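You operate a simulated robot arm through the tools that you are given. There is no shell and no other tool. Be economical: measure what you need, move in short steps, check, and stop when the job is done.

Carry out the task below with a simulated robot arm. There is one attempt and no reset: what you move stays moved.

TASK
Couple the hose, bring the pot to 20 psi and check it holds.
Fine: Shut the vent and couple the hose before the air goes on. Shut the air off for the check, watch the gauge, and leave the pot under pressure.

The check looks at the end state, three seconds after you hand in, the way a careful person would. Anything else that was tipped, shoved, dropped, spilled or broken makes it a failure.

THE ROBOT
A 6-joint arm with a two-finger gripper, on a carriage that runs on a rail from [1, 1204] to [-1, -936] (x, y) and turns from 186 to 519 degrees about z. Base frame: it is fixed where the carriage stands at the start and does not move with it; the origin is on the floor, on the carriage's upright axis, x ahead of it, y to its left, z up. Lengths are in mm, angles in degrees, forces in N, time in s.
Its first joint turns from -115.0 to 115.0 degrees. Places, roughly: blue air valve [600, 200, 700]; brass air inlet [700, 100, 600]; brass clamp [700, 0, 1000]; pot tap [900, 200, 800]; regulator knob [700, -100, 800]; steel clamp [1200, 0, 1000]; vent handle [900, 0, 1000]. Payload 3.43 kg.
The TCP is the grasp point between the finger pads, 30 mm short of the fingertips. In the tool frame z runs along the fingers and y along their closing line. Largest opening 104 mm; the body of the gripper starts 57 mm behind the TCP.
Orientation is that of the tool frame in the base frame, as a unit quaternion [w, x, y, z]. With the fingers straight down and closing along the base's y, the tool's x points along the base's -x, its y along +y and its z along -z.

THE INTERFACE
- The arm moves only by the tool step_arm. Its argument "motion" is one flat list of numbers, 7 for each row, row after row: the shift along the base's x, y, z in units of 400 mm (1.0 is 400 mm), then the turn, a rotation vector about the base's x, y, z in units of 45 degrees (1.0 is 45 degrees), then the finger opening in mm, from 0 to 104. In form: [x, y, z, ax, ay, az, fingers, x, y, z, ax, ay, az, fingers, ...]. A call has 1 to 10 rows; each row is the pose to reach, as a shift and turn from the pose commanded when the call began. A call with a number of a shift or a turn outside -1 to 1 is refused whole. Rows are played at 5 a second. More than 50 mm and 8.6 degrees between two rows, or a gripper value outside its range, and nothing of the call is played. A pose out of reach is approached as far as the arm can. The call stops where the force on the tool passes 40 N (or 10 N more than at its start, if that is more) or the arm is blocked; 0.2 s more then pass. The fingers move at their own pace (about 72 mm/s each) and stop on an object; they squeeze with about 26 N. The grip force told is the motor's: it shows also when the fingers shut on nothing. Time passes only in rows, and 0.2 s behind the last, so rows that repeat a pose let the fingers close. The reply holds the time, the measured pose of the TCP, the force on the tool along the base axes, the opening and the grip force, in the units named above and with some noise, with the torque about the TCP (base axes, N m) and any sound that the robot's microphone picked up.
- Cameras (640 x 400 px; columns grow to the right, rows downward): "scene" is now at [28.6, 196.3, 1620.2]; the picture's right is [0.01, -1.00, 0.00], its down [-0.57, -0.01, -0.82] and it looks along [0.82, 0.01, -0.57] (base axes); focal length 285 px, centre (320, 200). "wrist" rides on the gripper at [67, 18, -90] in the tool frame; the picture's right is [-0.25, 0.97, 0.00], its down [-0.73, -0.19, -0.66] and it looks along [-0.64, -0.17, 0.75] (tool axes); focal length 218 px, centre (320, 200). There is no depth. A picture from a camera that has moved, and an enlarged one, comes with that camera's place and axes in the base frame and with its lens.
- camera(camera): a new picture of that camera. No time passes.
- lift_body(by): slides the trunk up (or, below 0, down) by that many mm; the arm and the scene camera ride with it, the base frame stays. It gives what a move gives, with no picture.
- base_move(legs): drives the robot by 1 to 6 legs, each [ahead, left, turn to the left] in mm, mm and degrees, along the robot's own axes; the way and the turn of a leg run together, so that a leg with both is an arc; at most 1500 mm and 180 degrees a leg. The arm and the cameras ride along, it lands a little off, and it stops where it bumps. It keeps to its track: a leg is cut to what the track allows. It gives what a move gives.
- pan_tilt(pan, tilt): turns the head with the scene camera to pan (to the left, within 155 degrees either way) and tilt (down, from -29 to 69), counted from straight ahead of the robot. It gives what a move gives.
- close_up(camera, box): a new picture of the part [left, top, right, bottom] of that camera's present view, enlarged. No time passes.
- close_job(): hands the job in; it is judged then, once.

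Go step by step. Nothing tells you exact positions but the pictures and the camera data: compare them with the known pose of the tool, close in by small moves and look again before you grip or let go. The budget is 120 turns and 82 pictures, counting those below and the enlarged ones. Unless the task says otherwise, let go and move clear before handing in, and close with one line.

The tools are called after "Emit:" by a JSON object that holds its "name" and its "arguments". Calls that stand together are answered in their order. step_arm: Moves the arm, as the interface text tells. Its arguments: {"type":"object","properties":{"motion":{"type":"array","items":{"type":"number"}}},"required":["motion"]} The other tools are called the same way: lift_body (by) slides the trunk up or down; base_move (legs) drives the base; pan_tilt (pan, tilt) turns the head that bears the scene camera; camera (camera) takes a picture; close_up (camera, box) takes an enlarged picture of a part of a camera's view; close_job () hands the job in.

At the start:

```text
time: 0.0
position: [777.0, 9.5, 1297.0]
ee_rot: [0.0, 0.0, 1.0, 0.0]
ft_force: [1.1, -0.5, -0.1]
torque: [0.01, 0.01, -0.02]
opening: 104.0
gripper_force: 0.1
trunk travel left (down, up): [-675.0, 315.0]
robot x, y, heading: [0.6, 1.4, -0.0]
head pan, tilt: [0.8, 34.9]
```

scene: 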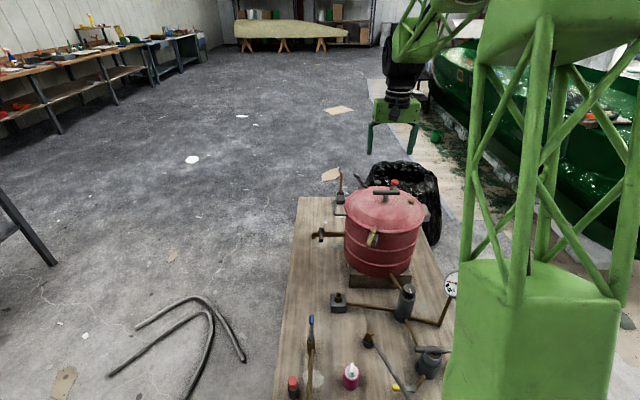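
wrist: 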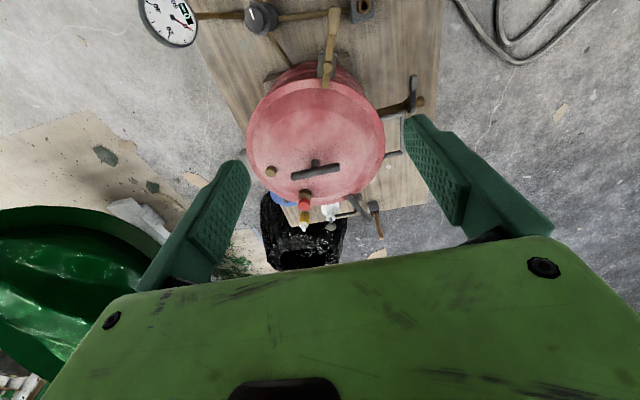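

I see a bench with a red pressure pot, a gauge, a regulator, a blue-handled valve and a hose. I'll look closer before moving anything.

Emit:
{"name": "close_up", "arguments": {"camera": "scene", "box": [270, 270, 470, 400]}}

Emit:
{"name": "close_up", "arguments": {"camera": "scene", "box": [300, 160, 460, 290]}}

Emit:
{"name": "close_up", "arguments": {"camera": "wrist", "box": [130, 0, 450, 250]}}

```text
3.08 times, centred on (370, 335) of scene
camera zoom: at [28.6, 196.3, 1620.2], right [0.01, -1.0, 0.0], down [-0.57, -0.01, -0.82], along [0.82, 0.01, -0.57], focal length 877 px, centre (166, -215)
```

zoom: 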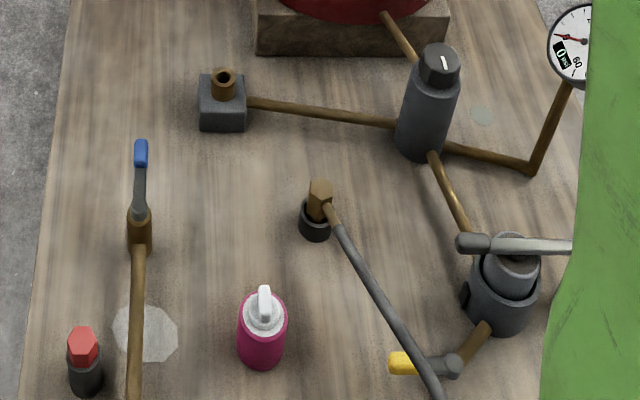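

```text
3.08 times, centred on (380, 225) of scene
camera zoom: at [28.6, 196.3, 1620.2], right [0.01, -1.0, 0.0], down [-0.57, -0.01, -0.82], along [0.82, 0.01, -0.57], focal length 877 px, centre (135, 123)
```

zoom: 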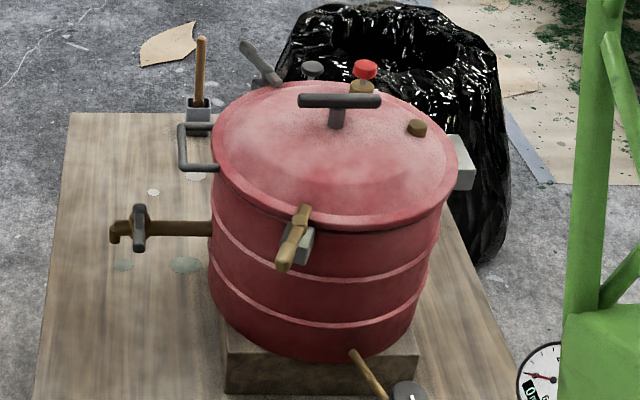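

```text
1.60 times, centred on (290, 125) of wrist
camera zoom: at [709.9, 25.7, 1386.0], right [0.25, 0.97, 0.0], down [0.73, -0.19, 0.66], along [0.64, -0.17, -0.75], focal length 349 px, centre (368, 320)
```

zoom: 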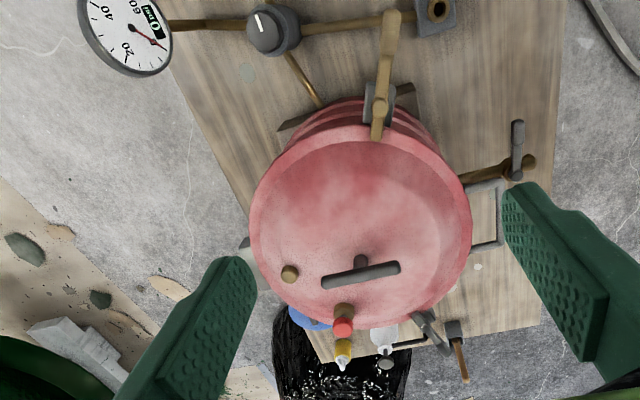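

I need to see the near side of the bench and where the hose and pipes run, so I'll tilt the head down.

Emit:
{"name": "pan_tilt", "arguments": {"pan": -10, "tilt": 62}}

Emit:
{"name": "camera", "arguments": {"camera": "scene"}}

```text
time: 0.9
position: [776.4, 8.5, 1298.5]
ee_rot: [0.0, 0.0, 1.0, -0.001]
ft_force: [-0.4, 0.5, 0.6]
torque: [-0.02, 0.02, 0.01]
opening: 104.0
gripper_force: 0.0
trunk travel left (down, up): [-675.0, 315.0]
robot x, y, heading: [-0.5, -0.2, -0.0]
head pan, tilt: [-10.0, 62.0]
```

```text
76 pictures are left
camera scene: at [3.9, 183.9, 1583.6], right [-0.17, -0.98, 0.0], down [-0.87, 0.15, -0.47], along [0.46, -0.08, -0.88], focal length 285 px, centre (320, 200)
```

scene: 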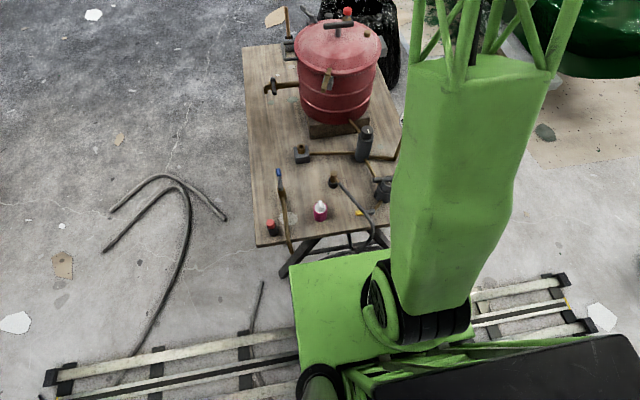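

The bench starts close to the rail. I'll drive to the right to get a side view that the arm doesn't block.

Emit:
{"name": "base_move", "arguments": {"legs": [[0, -600, 0]]}}

Emit:
{"name": "pan_tilt", "arguments": {"pan": 25, "tilt": 48}}

Emit:
{"name": "camera", "arguments": {"camera": "scene"}}

```text
time: 4.5
position: [774.7, -588.3, 1297.1]
ee_rot: [0.001, -0.004, 1.0, 0.0]
ft_force: [-0.4, -0.1, 0.0]
torque: [0.02, 0.0, 0.0]
opening: 103.8
gripper_force: 0.0
trunk travel left (down, up): [-675.0, 315.0]
robot x, y, heading: [1.1, -604.0, 0.6]
head pan, tilt: [-10.0, 62.0]
```

```text
time: 5.5
position: [777.3, -588.4, 1297.2]
ee_rot: [-0.001, -0.004, 1.0, 0.0]
ft_force: [-0.3, 0.6, 0.1]
torque: [-0.02, -0.02, -0.04]
opening: 103.5
gripper_force: 0.1
trunk travel left (down, up): [-675.0, 315.0]
robot x, y, heading: [0.5, -602.4, 0.6]
head pan, tilt: [25.0, 48.0]
```

```text
75 pictures are left
camera scene: at [9.4, -374.9, 1601.1], right [0.43, -0.9, 0.0], down [-0.67, -0.32, -0.67], along [0.6, 0.29, -0.74], focal length 285 px, centre (320, 200)
```

scene: 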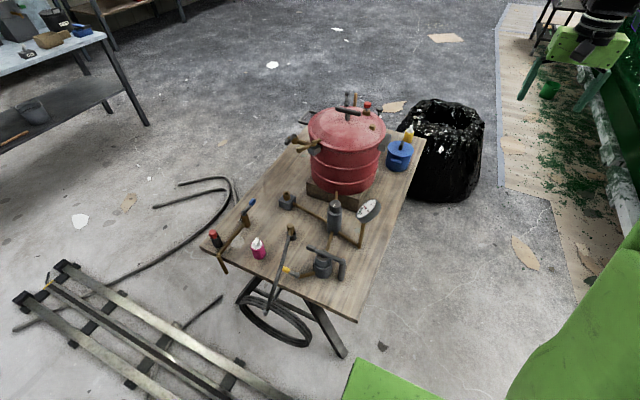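

Emit:
{"name": "close_up", "arguments": {"camera": "scene", "box": [190, 180, 410, 320]}}

Emit:
{"name": "close_up", "arguments": {"camera": "scene", "box": [270, 80, 430, 200]}}

```text
2.86 times, centred on (300, 250) of scene
camera zoom: at [9.4, -374.9, 1601.1], right [0.43, -0.9, 0.0], down [-0.67, -0.32, -0.67], along [0.6, 0.29, -0.74], focal length 814 px, centre (377, 57)
```

zoom: 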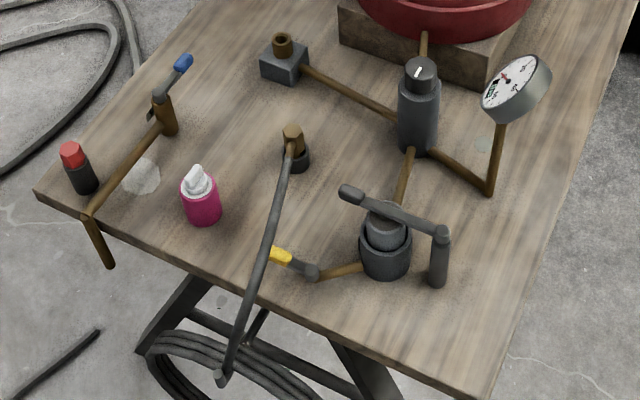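

```text
3.33 times, centred on (350, 140) of scene
camera zoom: at [9.4, -374.9, 1601.1], right [0.43, -0.9, 0.0], down [-0.67, -0.32, -0.67], along [0.6, 0.29, -0.74], focal length 950 px, centre (220, 400)
```

zoom: 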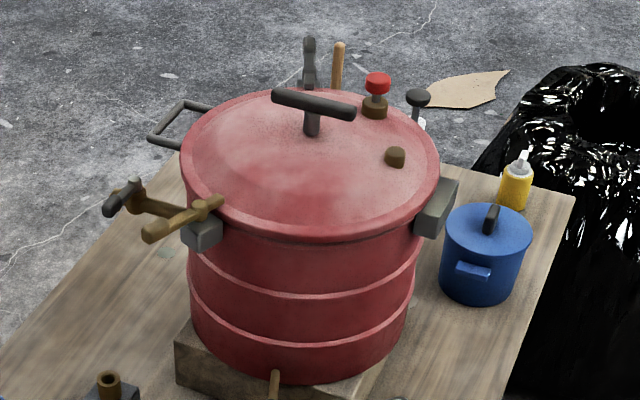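

Zooms come out sharp, so I'll take tighter ones of each fitting from here.

Emit:
{"name": "close_up", "arguments": {"camera": "scene", "box": [205, 190, 265, 270]}}

Emit:
{"name": "close_up", "arguments": {"camera": "scene", "box": [300, 85, 390, 160]}}

Emit:
{"name": "close_up", "arguments": {"camera": "scene", "box": [270, 180, 390, 290]}}

```text
5.00 times, centred on (235, 230) of scene
camera zoom: at [9.4, -374.9, 1601.1], right [0.43, -0.9, 0.0], down [-0.67, -0.32, -0.67], along [0.6, 0.29, -0.74], focal length 1425 px, centre (745, 50)
```

zoom: 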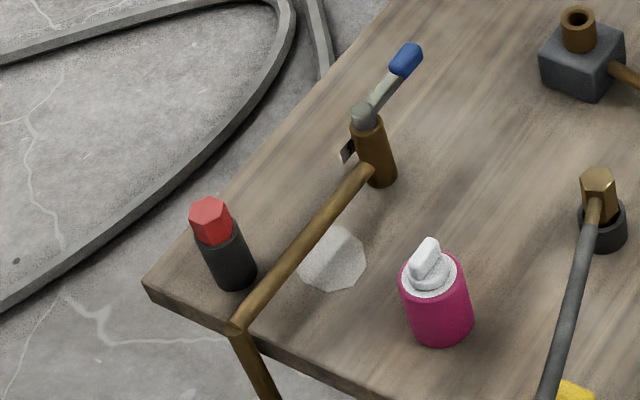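

```text
5.33 times, centred on (345, 122) of scene
camera zoom: at [9.4, -374.9, 1601.1], right [0.43, -0.9, 0.0], down [-0.67, -0.32, -0.67], along [0.6, 0.29, -0.74], focal length 1520 px, centre (187, 613)
```

zoom: 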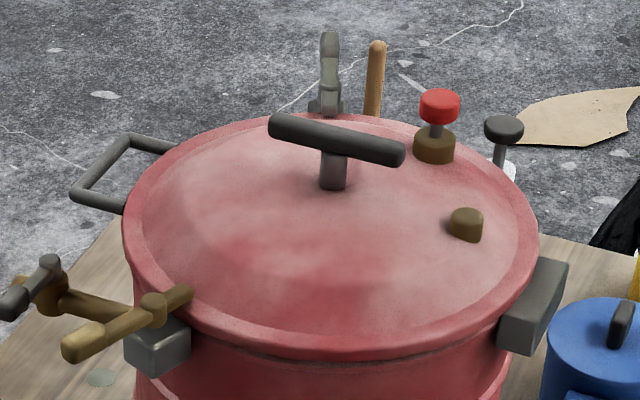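

```text
3.64 times, centred on (330, 235) of scene
camera zoom: at [9.4, -374.9, 1601.1], right [0.43, -0.9, 0.0], down [-0.67, -0.32, -0.67], along [0.6, 0.29, -0.74], focal length 1036 px, centre (284, 73)
```

zoom: 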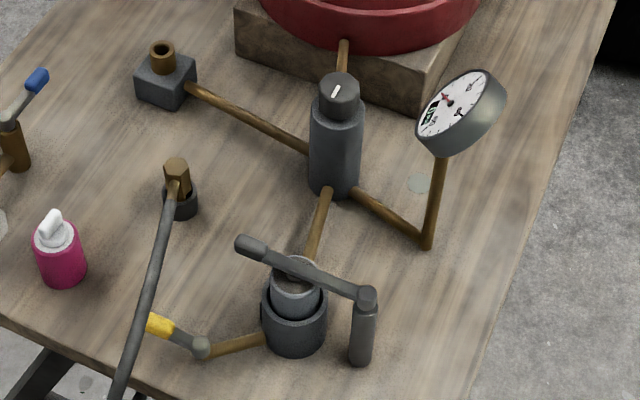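

The T-bar on the lid seems to be the vent handle, near (936,-46,1025). The hose end is parked near (576,30,~700) and the inlet is near (723,134,~680). I'll drive back and use the wrist camera for close detail.

Emit:
{"name": "base_move", "arguments": {"legs": [[0, 600, -0.6]]}}

Emit:
{"name": "close_up", "arguments": {"camera": "wrist", "box": [220, 100, 420, 240]}}

Emit:
{"name": "close_up", "arguments": {"camera": "wrist", "box": [130, 0, 450, 110]}}

```text
time: 9.0
position: [777.8, -9.0, 1297.5]
ee_rot: [0.0, 0.007, 1.0, 0.0]
ft_force: [0.5, -0.8, 0.3]
torque: [0.02, 0.02, 0.02]
opening: 104.0
gripper_force: 0.1
trunk travel left (down, up): [-675.0, 315.0]
robot x, y, heading: [1.9, -4.0, -0.6]
head pan, tilt: [25.0, 48.0]
```

```text
2.86 times, centred on (320, 170) of wrist
camera zoom: at [710.2, 9.4, 1386.1], right [0.27, 0.96, 0.0], down [0.73, -0.2, 0.66], along [0.63, -0.18, -0.75], focal length 624 px, centre (320, 286)
```

zoom: 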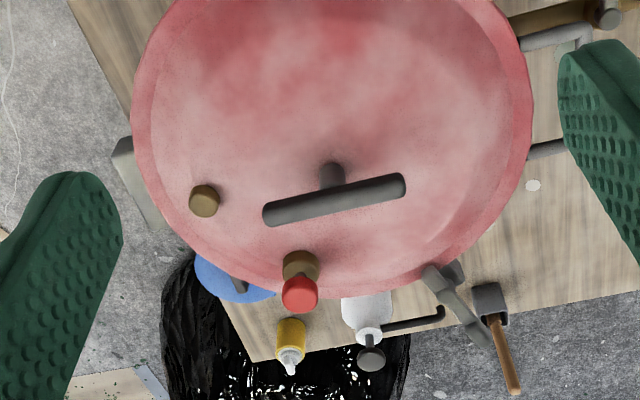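

```text
2.00 times, centred on (290, 55) of wrist
camera zoom: at [710.2, 9.4, 1386.1], right [0.27, 0.96, 0.0], down [0.73, -0.2, 0.66], along [0.63, -0.18, -0.75], focal length 436 px, centre (380, 490)
```

zoom: 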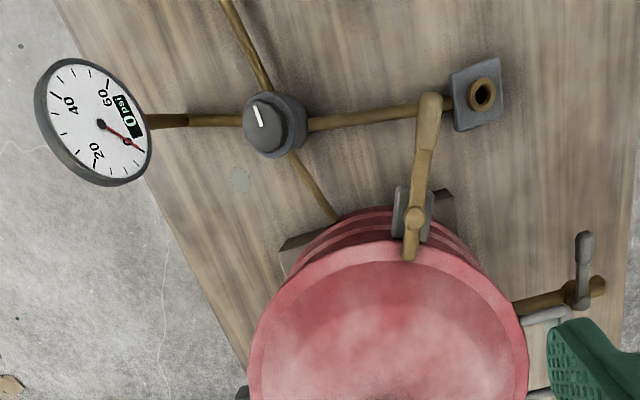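

I'll move the wrist forward to see the far clamp and the lid fittings.

Emit:
{"name": "step_arm", "arguments": {"motion": [0.12, 0, 0, 0, 0, 0, 104, 0.24, 0, 0, 0, 0, 0, 104, 0.36, 0, 0, 0, 0, 0, 104, 0.36, 0, 0, 0, 0, 0, 104]}}

Emit:
{"name": "camera", "arguments": {"camera": "wrist"}}

Emit:
{"name": "close_up", "arguments": {"camera": "wrist", "box": [240, 30, 440, 230]}}

```text
time: 10.0
position: [921.5, -9.0, 1293.1]
ee_rot: [-0.001, 0.007, 1.0, -0.001]
ft_force: [0.5, 0.4, 0.4]
torque: [-0.01, 0.07, 0.0]
opening: 104.1
gripper_force: 0.1
trunk travel left (down, up): [-675.0, 315.0]
robot x, y, heading: [-0.8, -6.5, -1.1]
head pan, tilt: [25.0, 48.0]
```

```text
67 pictures are left
camera wrist: at [855.0, 8.9, 1383.4], right [0.27, 0.96, 0.0], down [0.73, -0.2, 0.66], along [0.63, -0.18, -0.75], focal length 218 px, centre (320, 200)
```

wrist: 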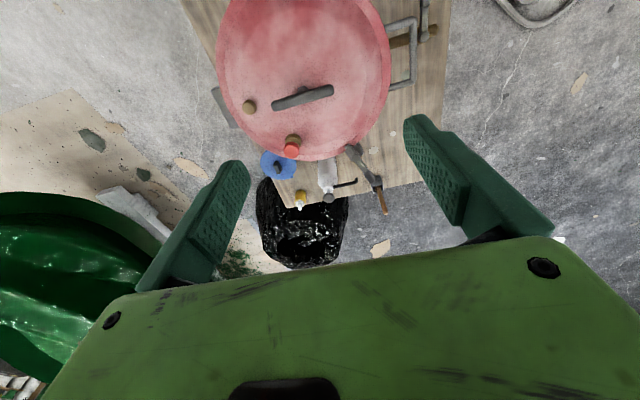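

```text
2.00 times, centred on (340, 130) of wrist
camera zoom: at [855.0, 8.9, 1383.4], right [0.27, 0.96, 0.0], down [0.73, -0.2, 0.66], along [0.63, -0.18, -0.75], focal length 436 px, centre (280, 340)
```

zoom: 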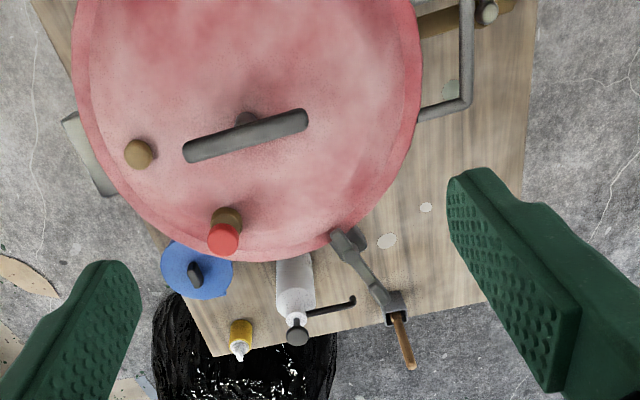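

Emit:
{"name": "close_up", "arguments": {"camera": "wrist", "box": [325, 125, 405, 185]}}

Emit:
{"name": "close_up", "arguments": {"camera": "wrist", "box": [215, 60, 355, 170]}}

```text
6.67 times, centred on (365, 155) of wrist
camera zoom: at [855.0, 8.9, 1383.4], right [0.27, 0.96, 0.0], down [0.73, -0.2, 0.66], along [0.63, -0.18, -0.75], focal length 1455 px, centre (20, 500)
```

zoom: 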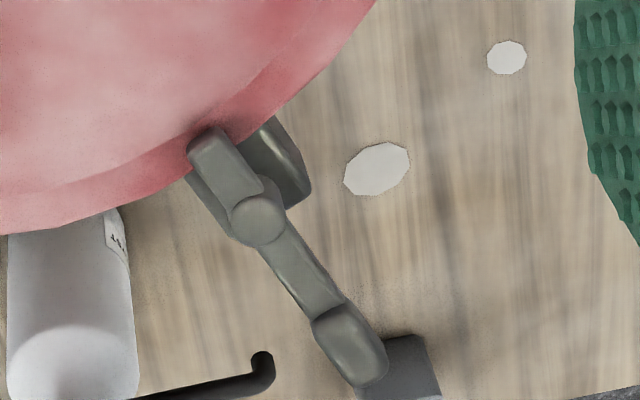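

```text
3.64 times, centred on (285, 115) of wrist
camera zoom: at [855.0, 8.9, 1383.4], right [0.27, 0.96, 0.0], down [0.73, -0.2, 0.66], along [0.63, -0.18, -0.75], focal length 794 px, centre (447, 509)
```

zoom: 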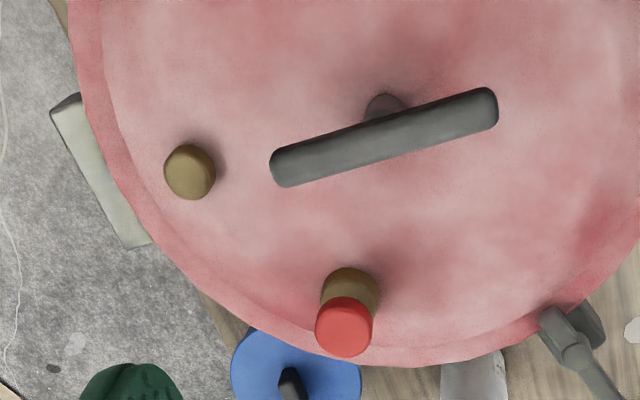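

Both clamps look like they hook the rim, but I want a low side view to be sure. I'll go right and lower the trunk there, in clear space.

Emit:
{"name": "base_move", "arguments": {"legs": [[0, -600, 1.1]]}}

Emit:
{"name": "lift_body", "arguments": {"by": -380}}

Emit:
{"name": "pan_tilt", "arguments": {"pan": 22, "tilt": 22}}

Emit:
{"name": "camera", "arguments": {"camera": "scene"}}

```text
time: 13.5
position: [919.6, -575.5, 1295.5]
ee_rot: [0.001, -0.009, 1.0, -0.001]
ft_force: [0.6, -0.1, -0.1]
torque: [0.01, 0.02, 0.0]
opening: 104.0
gripper_force: 0.1
trunk travel left (down, up): [-675.0, 315.0]
robot x, y, heading: [0.2, -603.7, 1.1]
head pan, tilt: [25.0, 48.0]
```

```text
time: 17.2
position: [919.7, -576.7, 914.1]
ee_rot: [0.0, -0.009, 1.0, 0.0]
ft_force: [-0.3, 0.2, 0.0]
torque: [0.02, -0.04, -0.01]
opening: 104.0
gripper_force: 0.1
trunk travel left (down, up): [-295.0, 695.0]
robot x, y, heading: [-1.0, -602.8, 1.1]
head pan, tilt: [25.0, 48.0]
```

```text
time: 18.1
position: [919.3, -575.2, 915.8]
ee_rot: [0.0, -0.01, 1.0, 0.0]
ft_force: [-0.1, 0.3, -0.4]
torque: [0.04, -0.01, -0.02]
opening: 103.7
gripper_force: 0.0
trunk travel left (down, up): [-295.0, 695.0]
robot x, y, heading: [0.8, -602.4, 1.3]
head pan, tilt: [22.0, 22.0]
```

```text
63 pictures are left
camera scene: at [21.6, -373.1, 1260.7], right [0.39, -0.92, 0.0], down [-0.35, -0.15, -0.93], along [0.85, 0.36, -0.38], focal length 285 px, centre (320, 200)
```

scene: 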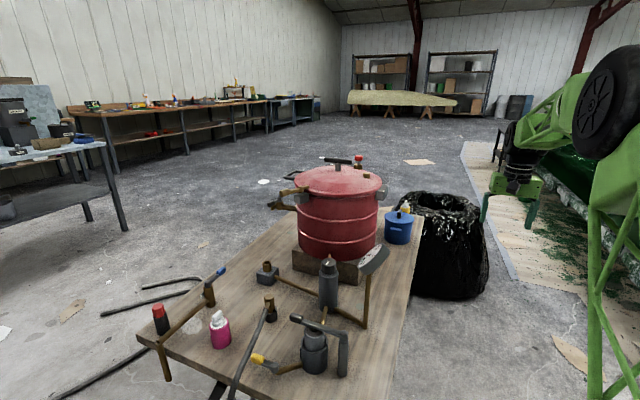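

Emit:
{"name": "close_up", "arguments": {"camera": "scene", "box": [255, 140, 425, 260]}}

Emit:
{"name": "close_up", "arguments": {"camera": "scene", "box": [130, 250, 400, 400]}}

```text
3.33 times, centred on (340, 200) of scene
camera zoom: at [21.6, -373.1, 1260.7], right [0.39, -0.92, 0.0], down [-0.35, -0.15, -0.93], along [0.85, 0.36, -0.38], focal length 950 px, centre (253, 200)
```

zoom: 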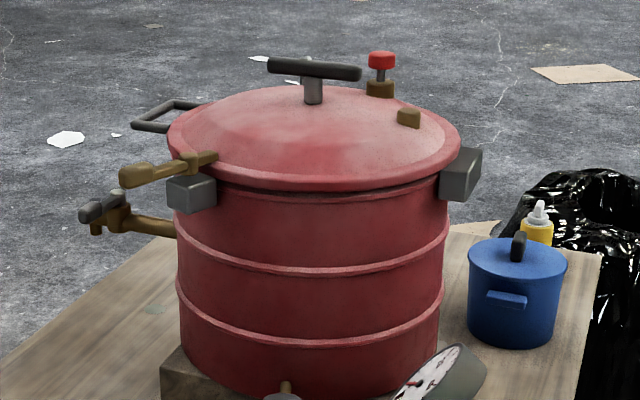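

```text
2.37 times, centred on (265, 325) of scene
camera zoom: at [21.6, -373.1, 1260.7], right [0.39, -0.92, 0.0], down [-0.35, -0.15, -0.93], along [0.85, 0.36, -0.38], focal length 676 px, centre (450, -96)
```

zoom: 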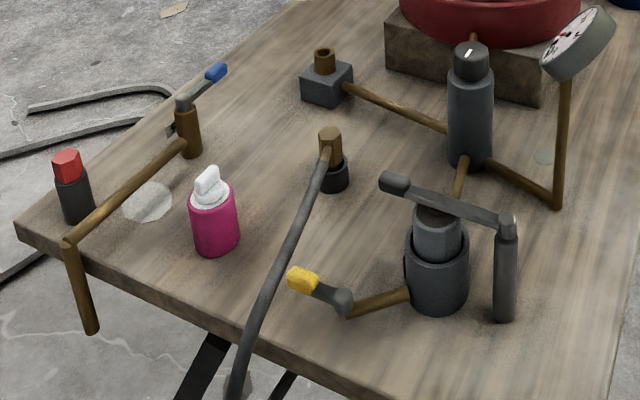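

Both clamps are hooked on the rim. Now I'll look closely at the blue valve and the hose end and inlet from this low view.

Emit:
{"name": "close_up", "arguments": {"camera": "scene", "box": [185, 255, 295, 325]}}

Emit:
{"name": "close_up", "arguments": {"camera": "scene", "box": [260, 240, 400, 330]}}

```text
5.71 times, centred on (240, 290) of scene
camera zoom: at [21.6, -373.1, 1260.7], right [0.39, -0.92, 0.0], down [-0.35, -0.15, -0.93], along [0.85, 0.36, -0.38], focal length 1628 px, centre (777, -314)
```

zoom: 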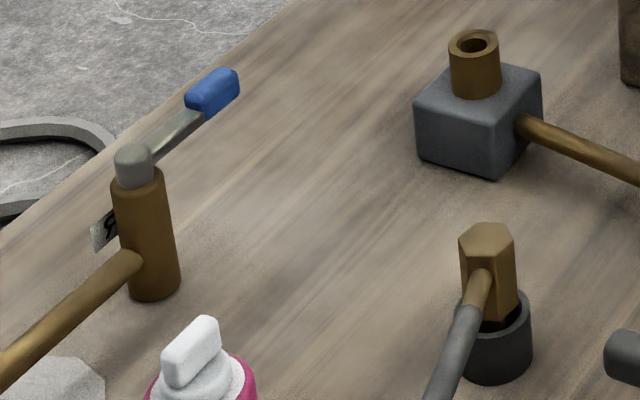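

```text
4.44 times, centred on (330, 285) of scene
camera zoom: at [21.6, -373.1, 1260.7], right [0.39, -0.92, 0.0], down [-0.35, -0.15, -0.93], along [0.85, 0.36, -0.38], focal length 1266 px, centre (276, -178)
```

zoom: 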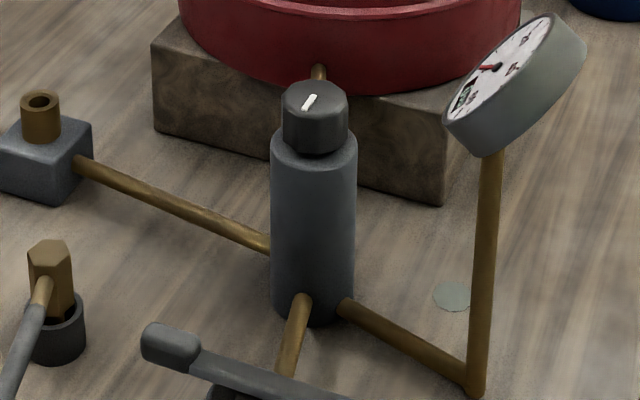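

There's a tag on the far side of the blue valve, which I'll read later. I'll raise the trunk again, return to the centre and work on the vent T-bar first.

Emit:
{"name": "lift_body", "arguments": {"by": 380}}

Emit:
{"name": "base_move", "arguments": {"legs": [[0, 560, -1.3]]}}

Emit:
{"name": "step_arm", "arguments": {"motion": [0, 0, 0, 0, 0, 0.19, 104, 0, 0, 0, 0, 0, 0.38, 104, 0, 0, 0, 0, 0, 0.57, 104, 0, 0, 0, 0, 0, 0.76, 104, 0, 0, 0, 0, 0, 0.95, 104]}}

Emit:
{"name": "step_arm", "arguments": {"motion": [0, 0, 0, 0, 0, 0.19, 104, 0, 0, 0, 0, 0, 0.38, 104, 0, 0, 0, 0, 0, 0.57, 104, 0, 0, 0, 0, 0, 0.76, 104, 0, 0, 0, 0, 0, 0.95, 104, 0, 0, 0, 0, 0, 1.0, 104, 0, 0, 0, 0, 0, 1.0, 104]}}

Emit:
{"name": "camera", "arguments": {"camera": "wrist"}}

```text
time: 21.8
position: [919.3, -575.2, 1295.0]
ee_rot: [0.0, -0.01, 1.0, 0.0]
ft_force: [-0.8, 0.5, -0.4]
torque: [0.0, -0.01, 0.0]
opening: 104.0
gripper_force: 0.0
trunk travel left (down, up): [-675.0, 315.0]
robot x, y, heading: [-0.4, -606.0, 1.3]
head pan, tilt: [22.0, 22.0]
```

```text
time: 25.2
position: [919.6, -29.2, 1295.2]
ee_rot: [0.001, 0.002, 1.0, 0.0]
ft_force: [-0.6, -0.6, -0.5]
torque: [-0.02, 0.0, 0.04]
opening: 103.9
gripper_force: 0.0
trunk travel left (down, up): [-675.0, 315.0]
robot x, y, heading: [0.8, -37.1, -0.3]
head pan, tilt: [22.0, 22.0]
```

```text
time: 26.4
position: [919.8, -29.7, 1296.1]
ee_rot: [0.0, -0.364, 0.931, 0.0]
ft_force: [-0.3, 0.7, -0.9]
torque: [-0.04, 0.03, 0.0]
opening: 104.2
gripper_force: 0.1
trunk travel left (down, up): [-675.0, 315.0]
robot x, y, heading: [0.8, -36.6, -0.2]
head pan, tilt: [22.0, 22.0]
```

```text
time: 28.0
position: [919.7, -28.7, 1294.8]
ee_rot: [0.0, -0.693, 0.721, 0.0]
ft_force: [-0.2, -0.1, 0.1]
torque: [0.02, 0.02, -0.01]
opening: 103.9
gripper_force: 0.1
trunk travel left (down, up): [-675.0, 315.0]
robot x, y, heading: [-3.8, -38.7, -0.2]
head pan, tilt: [22.0, 22.0]
```

```text
58 pictures are left
camera wrist: at [899.9, -94.8, 1384.3], right [-0.96, 0.29, 0.0], down [0.22, 0.72, 0.66], along [0.19, 0.63, -0.75], focal length 218 px, centre (320, 200)
```

wrist: 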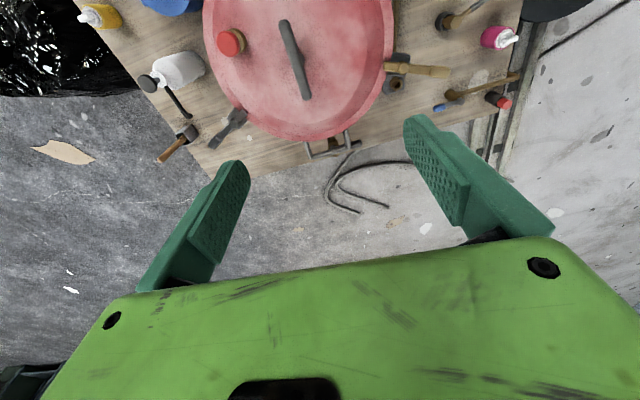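

The T-bar lies along y, centred near (945,-50). I'll come down above it to about z=1140 and look again.

Emit:
{"name": "step_arm", "arguments": {"motion": [0.055, -0.053, 0, 0, 0, 0, 80, 0.055, -0.053, -0.12, 0, 0, 0, 80, 0.055, -0.053, -0.24, 0, 0, 0, 80, 0.055, -0.053, -0.36, 0, 0, 0, 80, 0.055, -0.053, -0.3875, 0, 0, 0, 80, 0.055, -0.053, -0.3875, 0, 0, 0, 80]}}

Emit:
{"name": "camera", "arguments": {"camera": "wrist"}}

Emit:
{"name": "pan_tilt", "arguments": {"pan": 0, "tilt": 32}}

Emit:
{"name": "close_up", "arguments": {"camera": "scene", "box": [290, 120, 490, 260]}}

```text
time: 29.4
position: [940.3, -48.7, 1139.5]
ee_rot: [0.0, -0.692, 0.722, 0.0]
ft_force: [-1.2, 0.8, 0.0]
torque: [-0.06, 0.04, 0.0]
opening: 79.9
gripper_force: 0.0
trunk travel left (down, up): [-675.0, 315.0]
robot x, y, heading: [1.0, -33.8, -0.3]
head pan, tilt: [22.0, 22.0]
```

```text
57 pictures are left
camera wrist: at [919.7, -116.1, 1229.5], right [-0.96, 0.29, 0.0], down [0.22, 0.72, 0.66], along [0.19, 0.63, -0.75], focal length 218 px, centre (320, 200)
```

wrist: 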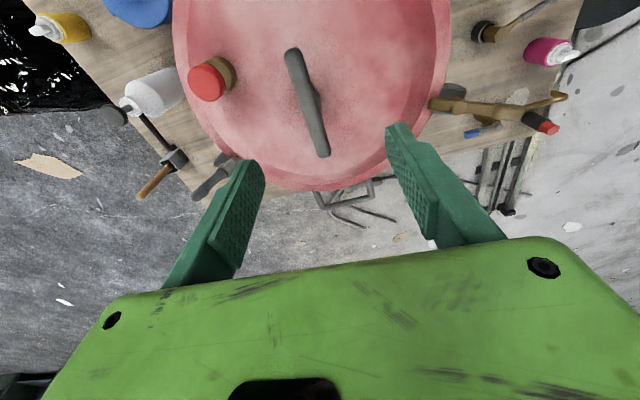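

```text
time: 30.2
position: [939.6, -49.2, 1140.4]
ee_rot: [0.0, -0.692, 0.722, 0.001]
ft_force: [0.7, -0.3, -0.2]
torque: [0.0, 0.01, 0.0]
opening: 80.0
gripper_force: 0.0
trunk travel left (down, up): [-675.0, 315.0]
robot x, y, heading: [2.2, -38.6, -0.4]
head pan, tilt: [0.0, 32.0]
```

```text
2.86 times, centred on (390, 190) of scene
camera zoom: at [30.6, 158.9, 1624.8], right [0.0, -1.0, 0.0], down [-0.53, 0.0, -0.85], along [0.85, 0.0, -0.53], focal length 814 px, centre (120, 229)
```

zoom: 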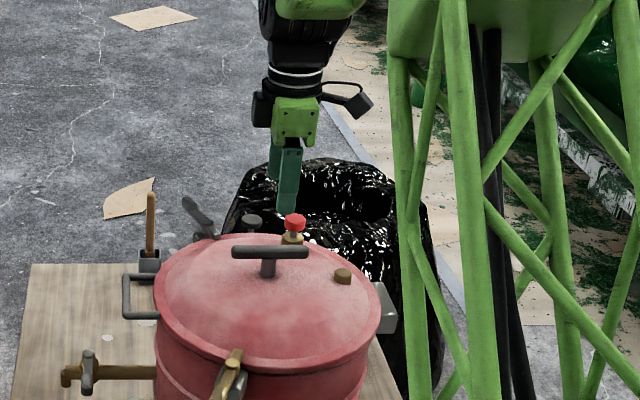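

The bar lies between the fingers. I'll shift +7 mm in x, descend to z≈1065 and look.

Emit:
{"name": "step_arm", "arguments": {"motion": [0.018, -0.005, -0.1, 0, 0, 0, 80, 0.018, -0.005, -0.19, 0, 0, 0, 80, 0.018, -0.005, -0.19, 0, 0, 0, 80]}}

Emit:
{"name": "camera", "arguments": {"camera": "wrist"}}

Emit:
{"name": "close_up", "arguments": {"camera": "scene", "box": [340, 160, 440, 230]}}

```text
time: 31.0
position: [948.1, -49.7, 1063.7]
ee_rot: [0.0, -0.692, 0.722, -0.001]
ft_force: [-0.3, 0.0, -1.2]
torque: [0.02, -0.02, -0.02]
opening: 80.2
gripper_force: 0.0
trunk travel left (down, up): [-675.0, 315.0]
robot x, y, heading: [-0.4, -37.1, -0.5]
head pan, tilt: [0.0, 32.0]
```

```text
55 pictures are left
camera wrist: at [927.9, -117.0, 1154.2], right [-0.96, 0.29, 0.0], down [0.22, 0.72, 0.66], along [0.19, 0.63, -0.75], focal length 218 px, centre (320, 200)
```

wrist: 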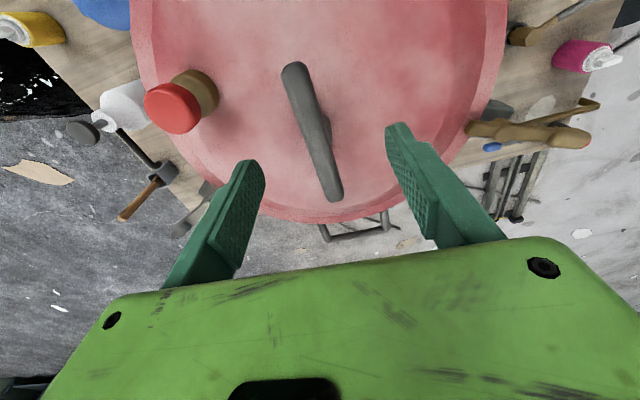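

```text
5.71 times, centred on (390, 195) of scene
camera zoom: at [30.9, 158.8, 1624.9], right [0.0, -1.0, 0.0], down [-0.53, 0.0, -0.85], along [0.85, 0.0, -0.53], focal length 1628 px, centre (-80, 229)
```

zoom: 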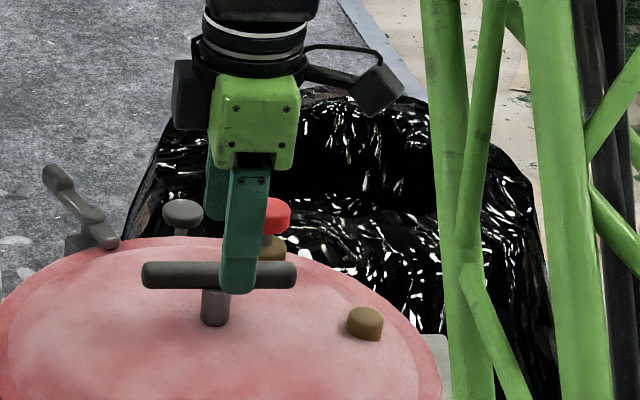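

The bar centre is at about (949,-45,1016). I'll descend around it, close gently and feel for it.

Emit:
{"name": "step_arm", "arguments": {"motion": [0, 0.012, -0.055, 0, 0, 0, 80, 0, 0.012, -0.11, 0, 0, 0, 80, 0, 0.012, -0.11, 0, 0, 0, 80, 0, 0.012, -0.11, 0, 0, 0, 0, 0, 0.012, -0.11, 0, 0, 0, 0, 0, 0.012, -0.11, 0, 0, 0, 0]}}

Emit:
{"name": "close_up", "arguments": {"camera": "scene", "box": [340, 160, 440, 230]}}

```text
time: 32.4
position: [949.0, -46.8, 1020.7]
ee_rot: [0.0, -0.692, 0.722, -0.001]
ft_force: [33.1, -0.9, -3.3]
torque: [-0.06, -0.71, -0.02]
opening: 19.7
gripper_force: 44.9
trunk travel left (down, up): [-675.0, 315.0]
robot x, y, heading: [-4.6, -37.2, -0.3]
head pan, tilt: [0.0, 32.0]
```

```text
5.71 times, centred on (390, 195) of scene
camera zoom: at [32.7, 158.8, 1624.7], right [0.0, -1.0, 0.0], down [-0.53, 0.0, -0.85], along [0.85, 0.0, -0.53], focal length 1628 px, centre (-80, 229)
```

zoom: 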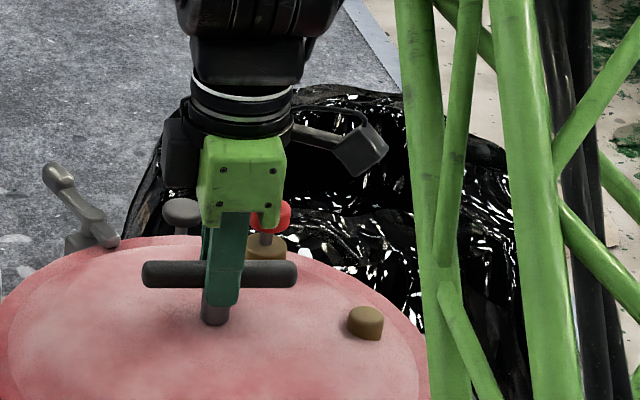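

The bar is gripped (19.7 mm) with some side load. I'll shift slightly +x to relieve it, then start turning clockwise.

Emit:
{"name": "step_arm", "arguments": {"motion": [0.008, 0, 0, 0, 0, 0, 0, 0.008, 0, 0, 0, 0, 0, 0]}}

Emit:
{"name": "step_arm", "arguments": {"motion": [0, 0, 0, 0, 0, -0.1, 0, 0, 0, 0, 0, 0, -0.2, 0, 0, 0, 0, 0, 0, -0.3, 0]}}

```text
time: 33.0
position: [949.2, -47.0, 1020.9]
ee_rot: [-0.002, -0.692, 0.722, 0.001]
ft_force: [-6.0, -1.9, -2.7]
torque: [0.0, 0.15, -0.04]
opening: 19.2
gripper_force: 44.8
trunk travel left (down, up): [-675.0, 315.0]
robot x, y, heading: [-0.7, -35.8, -0.1]
head pan, tilt: [0.0, 32.0]
```

```text
time: 33.8
position: [949.4, -47.0, 1021.2]
ee_rot: [-0.001, -0.601, 0.799, 0.001]
ft_force: [-38.4, -1.5, -6.7]
torque: [0.11, 0.79, 0.01]
opening: 19.7
gripper_force: 45.3
trunk travel left (down, up): [-675.0, 315.0]
robot x, y, heading: [0.5, -32.5, -0.2]
head pan, tilt: [0.0, 32.0]
```

Emit:
{"name": "step_arm", "arguments": {"motion": [-0.008, 0, 0, 0, 0, 0, 0, -0.008, 0, 0, 0, 0, 0, 0]}}

Emit:
{"name": "close_up", "arguments": {"camera": "scene", "box": [340, 160, 440, 230]}}

```text
time: 34.4
position: [950.5, -46.8, 1021.4]
ee_rot: [0.001, -0.603, 0.798, -0.002]
ft_force: [-1.3, -5.7, -2.4]
torque: [-0.3, 0.06, -0.01]
opening: 19.5
gripper_force: 44.8
trunk travel left (down, up): [-675.0, 315.0]
robot x, y, heading: [2.4, -36.0, -0.1]
head pan, tilt: [0.0, 32.0]
```

```text
5.71 times, centred on (390, 195) of scene
camera zoom: at [30.8, 158.4, 1624.9], right [0.0, -1.0, 0.0], down [-0.53, 0.0, -0.85], along [0.85, 0.0, -0.53], focal length 1628 px, centre (-80, 229)
```

zoom: 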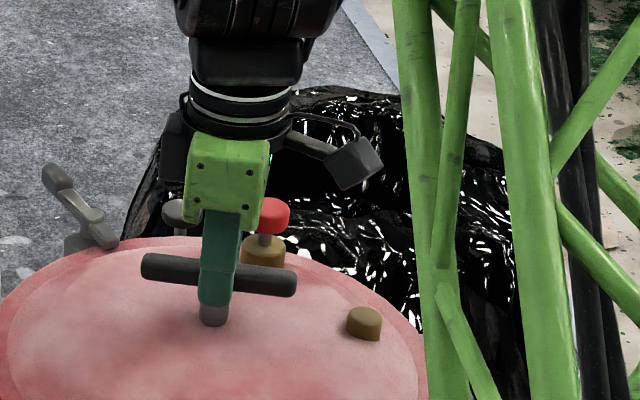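

The bar turns with the gripper and needs almost no torque. I'll keep turning clockwise.

Emit:
{"name": "step_arm", "arguments": {"motion": [0, 0, 0, 0, 0, -0.15, 0, 0, 0, 0, 0, 0, -0.3, 0, 0, 0, 0, 0, 0, -0.45, 0, 0, 0, 0, 0, 0, -0.6, 0]}}

Emit:
{"name": "step_arm", "arguments": {"motion": [0, 0, 0, 0, 0, -0.15, 0, 0, 0, 0, 0, 0, -0.3, 0, 0, 0, 0, 0, 0, -0.45, 0, 0, 0, 0, 0, 0, -0.6, 0]}}

Emit:
{"name": "close_up", "arguments": {"camera": "scene", "box": [340, 160, 440, 230]}}

```text
time: 35.4
position: [949.9, -47.1, 1021.5]
ee_rot: [0.001, -0.399, 0.917, 0.0]
ft_force: [8.1, -6.3, 12.3]
torque: [-0.34, 0.16, -0.03]
opening: 19.6
gripper_force: 45.2
trunk travel left (down, up): [-675.0, 315.0]
robot x, y, heading: [-2.2, -37.1, -0.5]
head pan, tilt: [0.0, 32.0]
```

```text
time: 36.4
position: [949.7, -46.9, 1021.1]
ee_rot: [0.0, -0.174, 0.985, 0.001]
ft_force: [17.8, -6.6, 18.8]
torque: [-0.02, -0.61, 0.01]
opening: 19.3
gripper_force: 45.0
trunk travel left (down, up): [-675.0, 315.0]
robot x, y, heading: [-1.7, -36.1, 0.1]
head pan, tilt: [0.0, 32.0]
```

```text
5.71 times, centred on (390, 195) of scene
camera zoom: at [30.5, 158.4, 1625.0], right [0.0, -1.0, 0.0], down [-0.53, 0.0, -0.85], along [0.85, 0.0, -0.53], focal length 1628 px, centre (-80, 229)
```

zoom: 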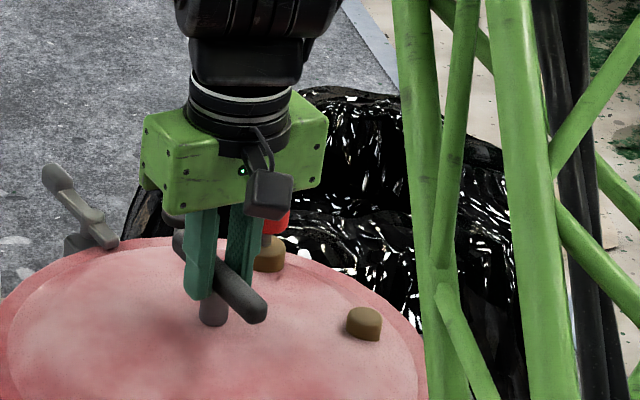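

Emit:
{"name": "step_arm", "arguments": {"motion": [0, 0, 0.004, 0, 0, -0.15, 0, 0, 0, 0.004, 0, 0, -0.3, 0, 0, 0, 0.004, 0, 0, -0.45, 0]}}

Emit:
{"name": "step_arm", "arguments": {"motion": [0, 0, 0, 0, 0, -0.15, 0, 0, 0, 0, 0, 0, -0.3, 0, 0, 0, 0, 0, 0, -0.45, 0]}}

Emit:
{"name": "close_up", "arguments": {"camera": "scene", "box": [340, 160, 440, 230]}}

```text
time: 37.2
position: [949.6, -46.5, 1020.6]
ee_rot: [0.0, 0.002, 1.0, 0.0]
ft_force: [24.3, -6.0, 8.3]
torque: [-0.33, -1.27, 0.02]
opening: 19.5
gripper_force: 44.9
trunk travel left (down, up): [-675.0, 315.0]
robot x, y, heading: [3.1, -34.6, -0.5]
head pan, tilt: [0.0, 32.0]
```

```text
time: 38.0
position: [948.8, -47.0, 1022.7]
ee_rot: [-0.001, 0.177, 0.984, 0.0]
ft_force: [-1.4, -5.7, 9.0]
torque: [-0.14, 0.62, 1.97]
opening: 24.5
gripper_force: 44.8
trunk travel left (down, up): [-675.0, 315.0]
robot x, y, heading: [-0.9, -35.7, -0.1]
head pan, tilt: [0.0, 32.0]
```

```text
5.71 times, centred on (390, 195) of scene
camera zoom: at [30.0, 158.5, 1624.8], right [0.0, -1.0, 0.0], down [-0.53, 0.0, -0.85], along [0.85, 0.0, -0.53], focal length 1628 px, centre (-80, 229)
```

zoom: 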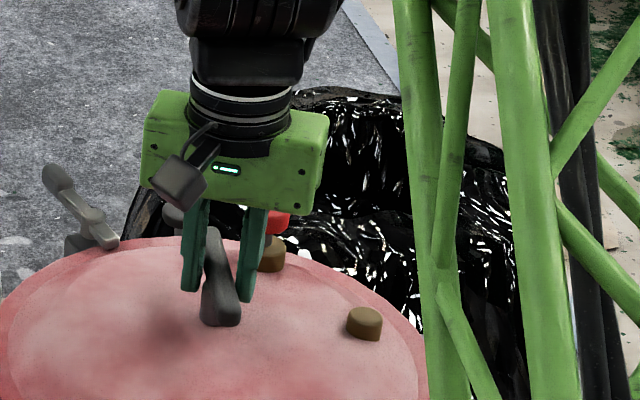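

It hit a stop at a quarter turn, with the bar along x, so I take that as shut. I'll ease the twist off, release and lift clear.

Emit:
{"name": "step_arm", "arguments": {"motion": [0, 0, 0, 0, 0, 0.15, 0, 0, 0, 0, 0, 0, 0.35, 0, 0, 0, 0, 0, 0, 0.35, 70, 0, 0, 0, 0, 0, 0.35, 70, 0, 0, 0.1, 0, 0, 0.35, 70, 0, 0, 0.2, 0, 0, 0.35, 70, 0, 0, 0.3, 0, 0, 0.4, 70]}}

Emit:
{"name": "close_up", "arguments": {"camera": "scene", "box": [320, 140, 460, 240]}}

```text
refused: row 2 steps farther than a row can; nothing moved
```

```text
4.00 times, centred on (390, 190) of scene
camera zoom: at [30.0, 158.5, 1624.8], right [0.0, -1.0, 0.0], down [-0.53, 0.0, -0.85], along [0.85, 0.0, -0.53], focal length 1140 px, centre (40, 240)
```

zoom: 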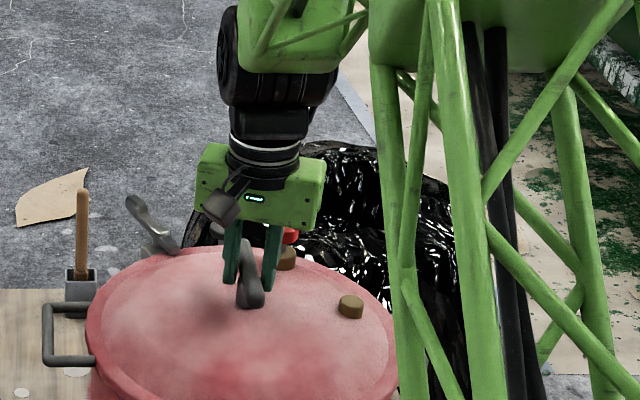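

Emit:
{"name": "step_arm", "arguments": {"motion": [0, 0, 0, 0, 0, 0.15, 0, 0, 0, 0, 0, 0, 0.3, 0, 0, 0, 0, 0, 0, 0.4, 0, 0, 0, 0, 0, 0, 0.4, 70, 0, 0, 0, 0, 0, 0.4, 70, 0, 0, 0.1, 0, 0, 0.4, 70, 0, 0, 0.2, 0, 0, 0.4, 70, 0, 0, 0.3, 0, 0, 0.4, 70]}}

Emit:
{"name": "close_up", "arguments": {"camera": "scene", "box": [320, 140, 460, 240]}}

```text
time: 39.8
position: [949.4, -48.0, 1141.9]
ee_rot: [-0.001, 0.021, 1.0, 0.0]
ft_force: [0.7, -0.2, -0.7]
torque: [-0.01, -0.01, 0.02]
opening: 70.2
gripper_force: 0.0
trunk travel left (down, up): [-675.0, 315.0]
robot x, y, heading: [-0.0, -34.8, -0.2]
head pan, tilt: [0.0, 32.0]
```

```text
4.00 times, centred on (390, 190) of scene
camera zoom: at [30.8, 158.8, 1624.7], right [0.0, -1.0, 0.0], down [-0.53, 0.0, -0.85], along [0.85, 0.0, -0.53], focal length 1140 px, centre (40, 240)
```

zoom: 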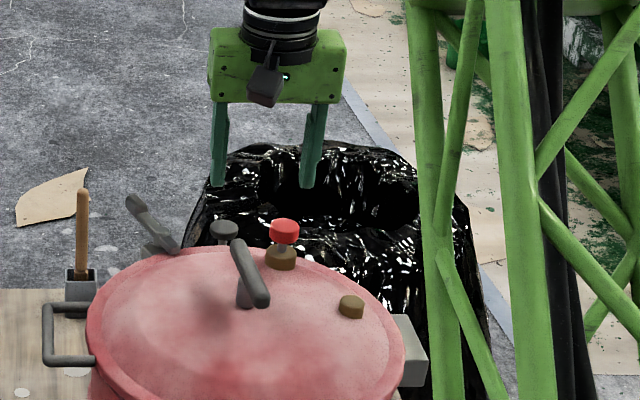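

The vent is shut. Next is the hose: I'll carry the gripper back over the hose end.

Emit:
{"name": "step_arm", "arguments": {"motion": [-0.12, 0.02, 0, 0, 0, 0, 90, -0.24, 0.05, 0, 0, 0, 0, 90, -0.36, 0.08, 0, 0, 0, 0, 90, -0.48, 0.11, 0, 0, 0, 0, 90, -0.6, 0.14, 0, 0, 0, 0, 90, -0.72, 0.16, 0, 0, 0, 0, 90, -0.84, 0.18, 0, 0, 0, 0, 90, -0.95, 0.19, 0, 0, 0, 0.05, 90, -0.95, 0.19, -0.12, 0, 0, 0.05, 90, -0.95, 0.19, -0.24, 0, 0, 0.05, 90]}}

Emit:
{"name": "step_arm", "arguments": {"motion": [0, 0, -0.12, 0, 0, 0, 90, 0, 0, -0.24, 0, 0, 0, 90, 0, 0, -0.24, 0, 0, 0, 90]}}

Emit:
{"name": "camera", "arguments": {"camera": "wrist"}}

Emit:
{"name": "camera", "arguments": {"camera": "scene"}}

```text
time: 42.0
position: [573.5, 26.8, 1043.0]
ee_rot: [0.0, 0.001, 1.0, 0.0]
ft_force: [0.2, -0.2, -0.4]
torque: [-0.03, -0.05, 0.01]
opening: 90.1
gripper_force: 0.0
trunk travel left (down, up): [-675.0, 315.0]
robot x, y, heading: [0.5, -32.1, -0.1]
head pan, tilt: [0.0, 32.0]
```

```text
time: 42.8
position: [572.2, 30.3, 948.0]
ee_rot: [-0.001, 0.0, 1.0, 0.001]
ft_force: [0.2, -0.4, -1.4]
torque: [-0.03, 0.04, -0.01]
opening: 90.0
gripper_force: 0.1
trunk travel left (down, up): [-675.0, 315.0]
robot x, y, heading: [-2.1, -38.3, -0.2]
head pan, tilt: [0.0, 32.0]
```

```text
47 pictures are left
camera wrist: at [505.6, 48.9, 1036.6], right [0.26, 0.97, 0.0], down [0.73, -0.19, 0.66], along [0.63, -0.17, -0.75], focal length 218 px, centre (320, 200)
```

wrist: 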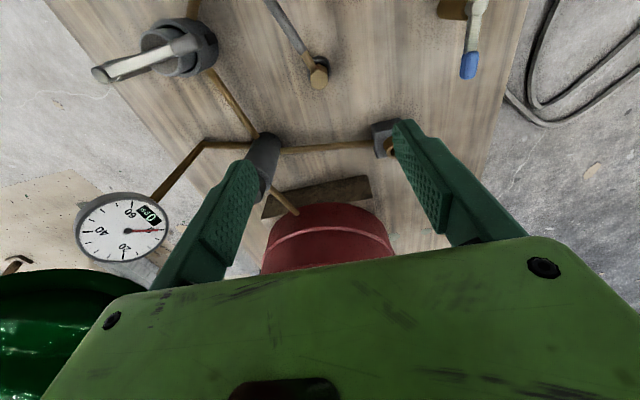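

```text
46 pictures are left
camera scene: at [32.3, 159.0, 1624.8], right [0.0, -1.0, 0.0], down [-0.53, 0.0, -0.85], along [0.85, 0.0, -0.53], focal length 285 px, centre (320, 200)
```

scene: 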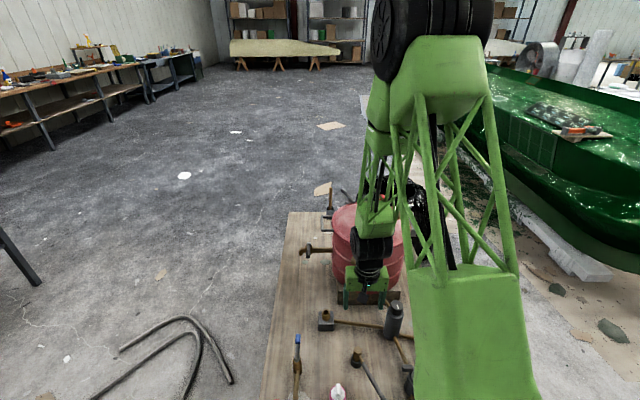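

The hex hose end is at about (573,28). I'll descend to check its height and the inlet.

Emit:
{"name": "step_arm", "arguments": {"motion": [0.004, -0.005, -0.12, 0, 0, 0, 80, 0.004, -0.005, -0.24, 0, 0, 0, 80, 0.004, -0.005, -0.36, 0, 0, 0, 80, 0.004, -0.005, -0.47, 0, 0, 0, 80, 0.004, -0.005, -0.47, 0, 0, 0, 80]}}

Emit:
{"name": "camera", "arguments": {"camera": "wrist"}}

Emit:
{"name": "close_up", "arguments": {"camera": "scene", "box": [290, 290, 430, 400]}}

```text
time: 44.0
position: [571.6, 28.0, 761.0]
ee_rot: [0.0, 0.002, 1.0, 0.0]
ft_force: [-0.2, 0.3, -0.7]
torque: [0.01, 0.02, 0.01]
opening: 80.0
gripper_force: 0.0
trunk travel left (down, up): [-675.0, 315.0]
robot x, y, heading: [-1.7, -36.4, -0.2]
head pan, tilt: [0.0, 32.0]
```

```text
45 pictures are left
camera wrist: at [504.3, 45.9, 849.8], right [0.26, 0.97, 0.0], down [0.73, -0.19, 0.66], along [0.63, -0.17, -0.75], focal length 218 px, centre (320, 200)
```

wrist: 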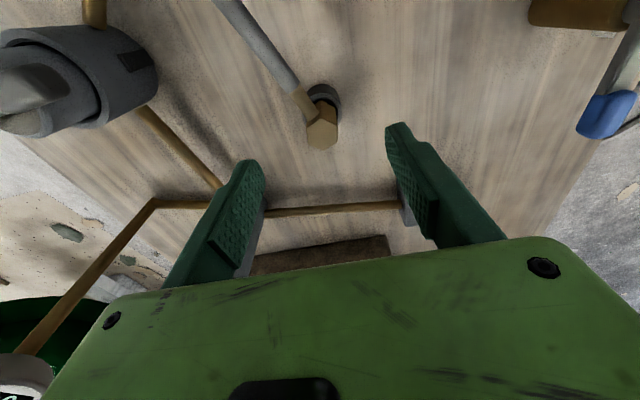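

```text
3.64 times, centred on (360, 345) of scene
camera zoom: at [31.5, 158.9, 1624.7], right [0.0, -1.0, 0.0], down [-0.53, 0.0, -0.85], along [0.85, 0.0, -0.53], focal length 1036 px, centre (174, -327)
```

zoom: 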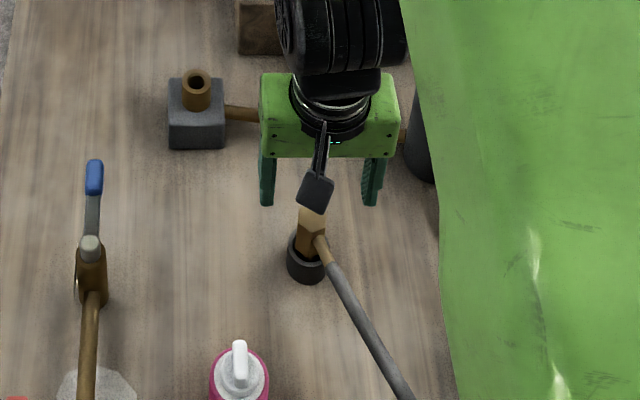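

Emit:
{"name": "step_arm", "arguments": {"motion": [0.003, 0, -0.09, 0, 0, 0, 80, 0.003, 0, -0.17, 0, 0, 0, 80, 0.003, 0, -0.17, 0, 0, 0, 80]}}

Emit:
{"name": "camera", "arguments": {"camera": "wrist"}}

Emit:
{"name": "close_up", "arguments": {"camera": "scene", "box": [320, 310, 400, 390]}}

```text
time: 44.8
position: [573.3, 28.0, 693.8]
ee_rot: [0.0, 0.002, 1.0, 0.001]
ft_force: [0.9, 0.4, -0.1]
torque: [-0.01, 0.02, 0.0]
opening: 80.1
gripper_force: 0.1
trunk travel left (down, up): [-675.0, 315.0]
robot x, y, heading: [-0.7, -33.8, -0.2]
head pan, tilt: [0.0, 32.0]
```

```text
43 pictures are left
camera wrist: at [505.8, 45.9, 783.0], right [0.26, 0.97, 0.0], down [0.73, -0.19, 0.66], along [0.63, -0.17, -0.75], focal length 218 px, centre (320, 200)
```

wrist: 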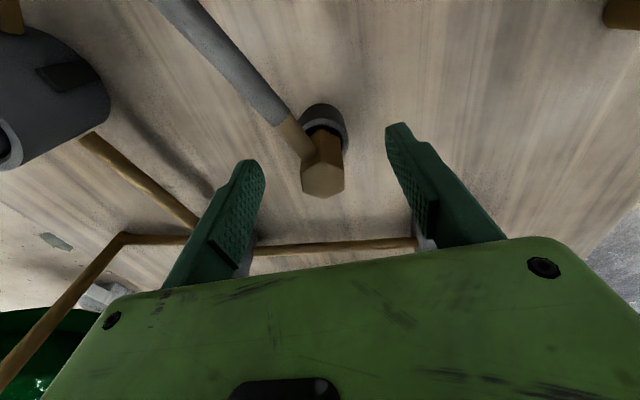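

```text
5.00 times, centred on (360, 350) of scene
camera zoom: at [31.4, 158.9, 1624.7], right [0.0, -1.0, 0.0], down [-0.53, 0.0, -0.85], along [0.85, 0.0, -0.53], focal length 1425 px, centre (120, -550)
```

zoom: 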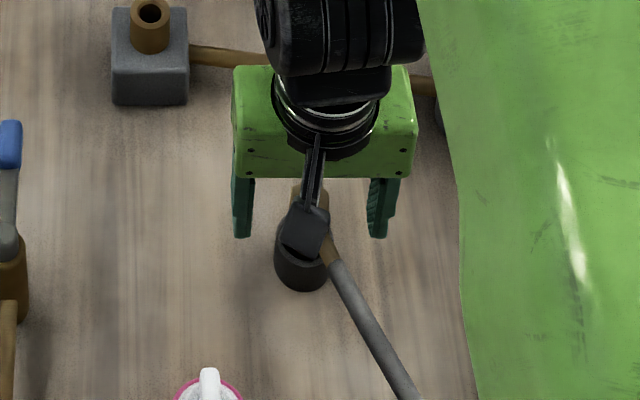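

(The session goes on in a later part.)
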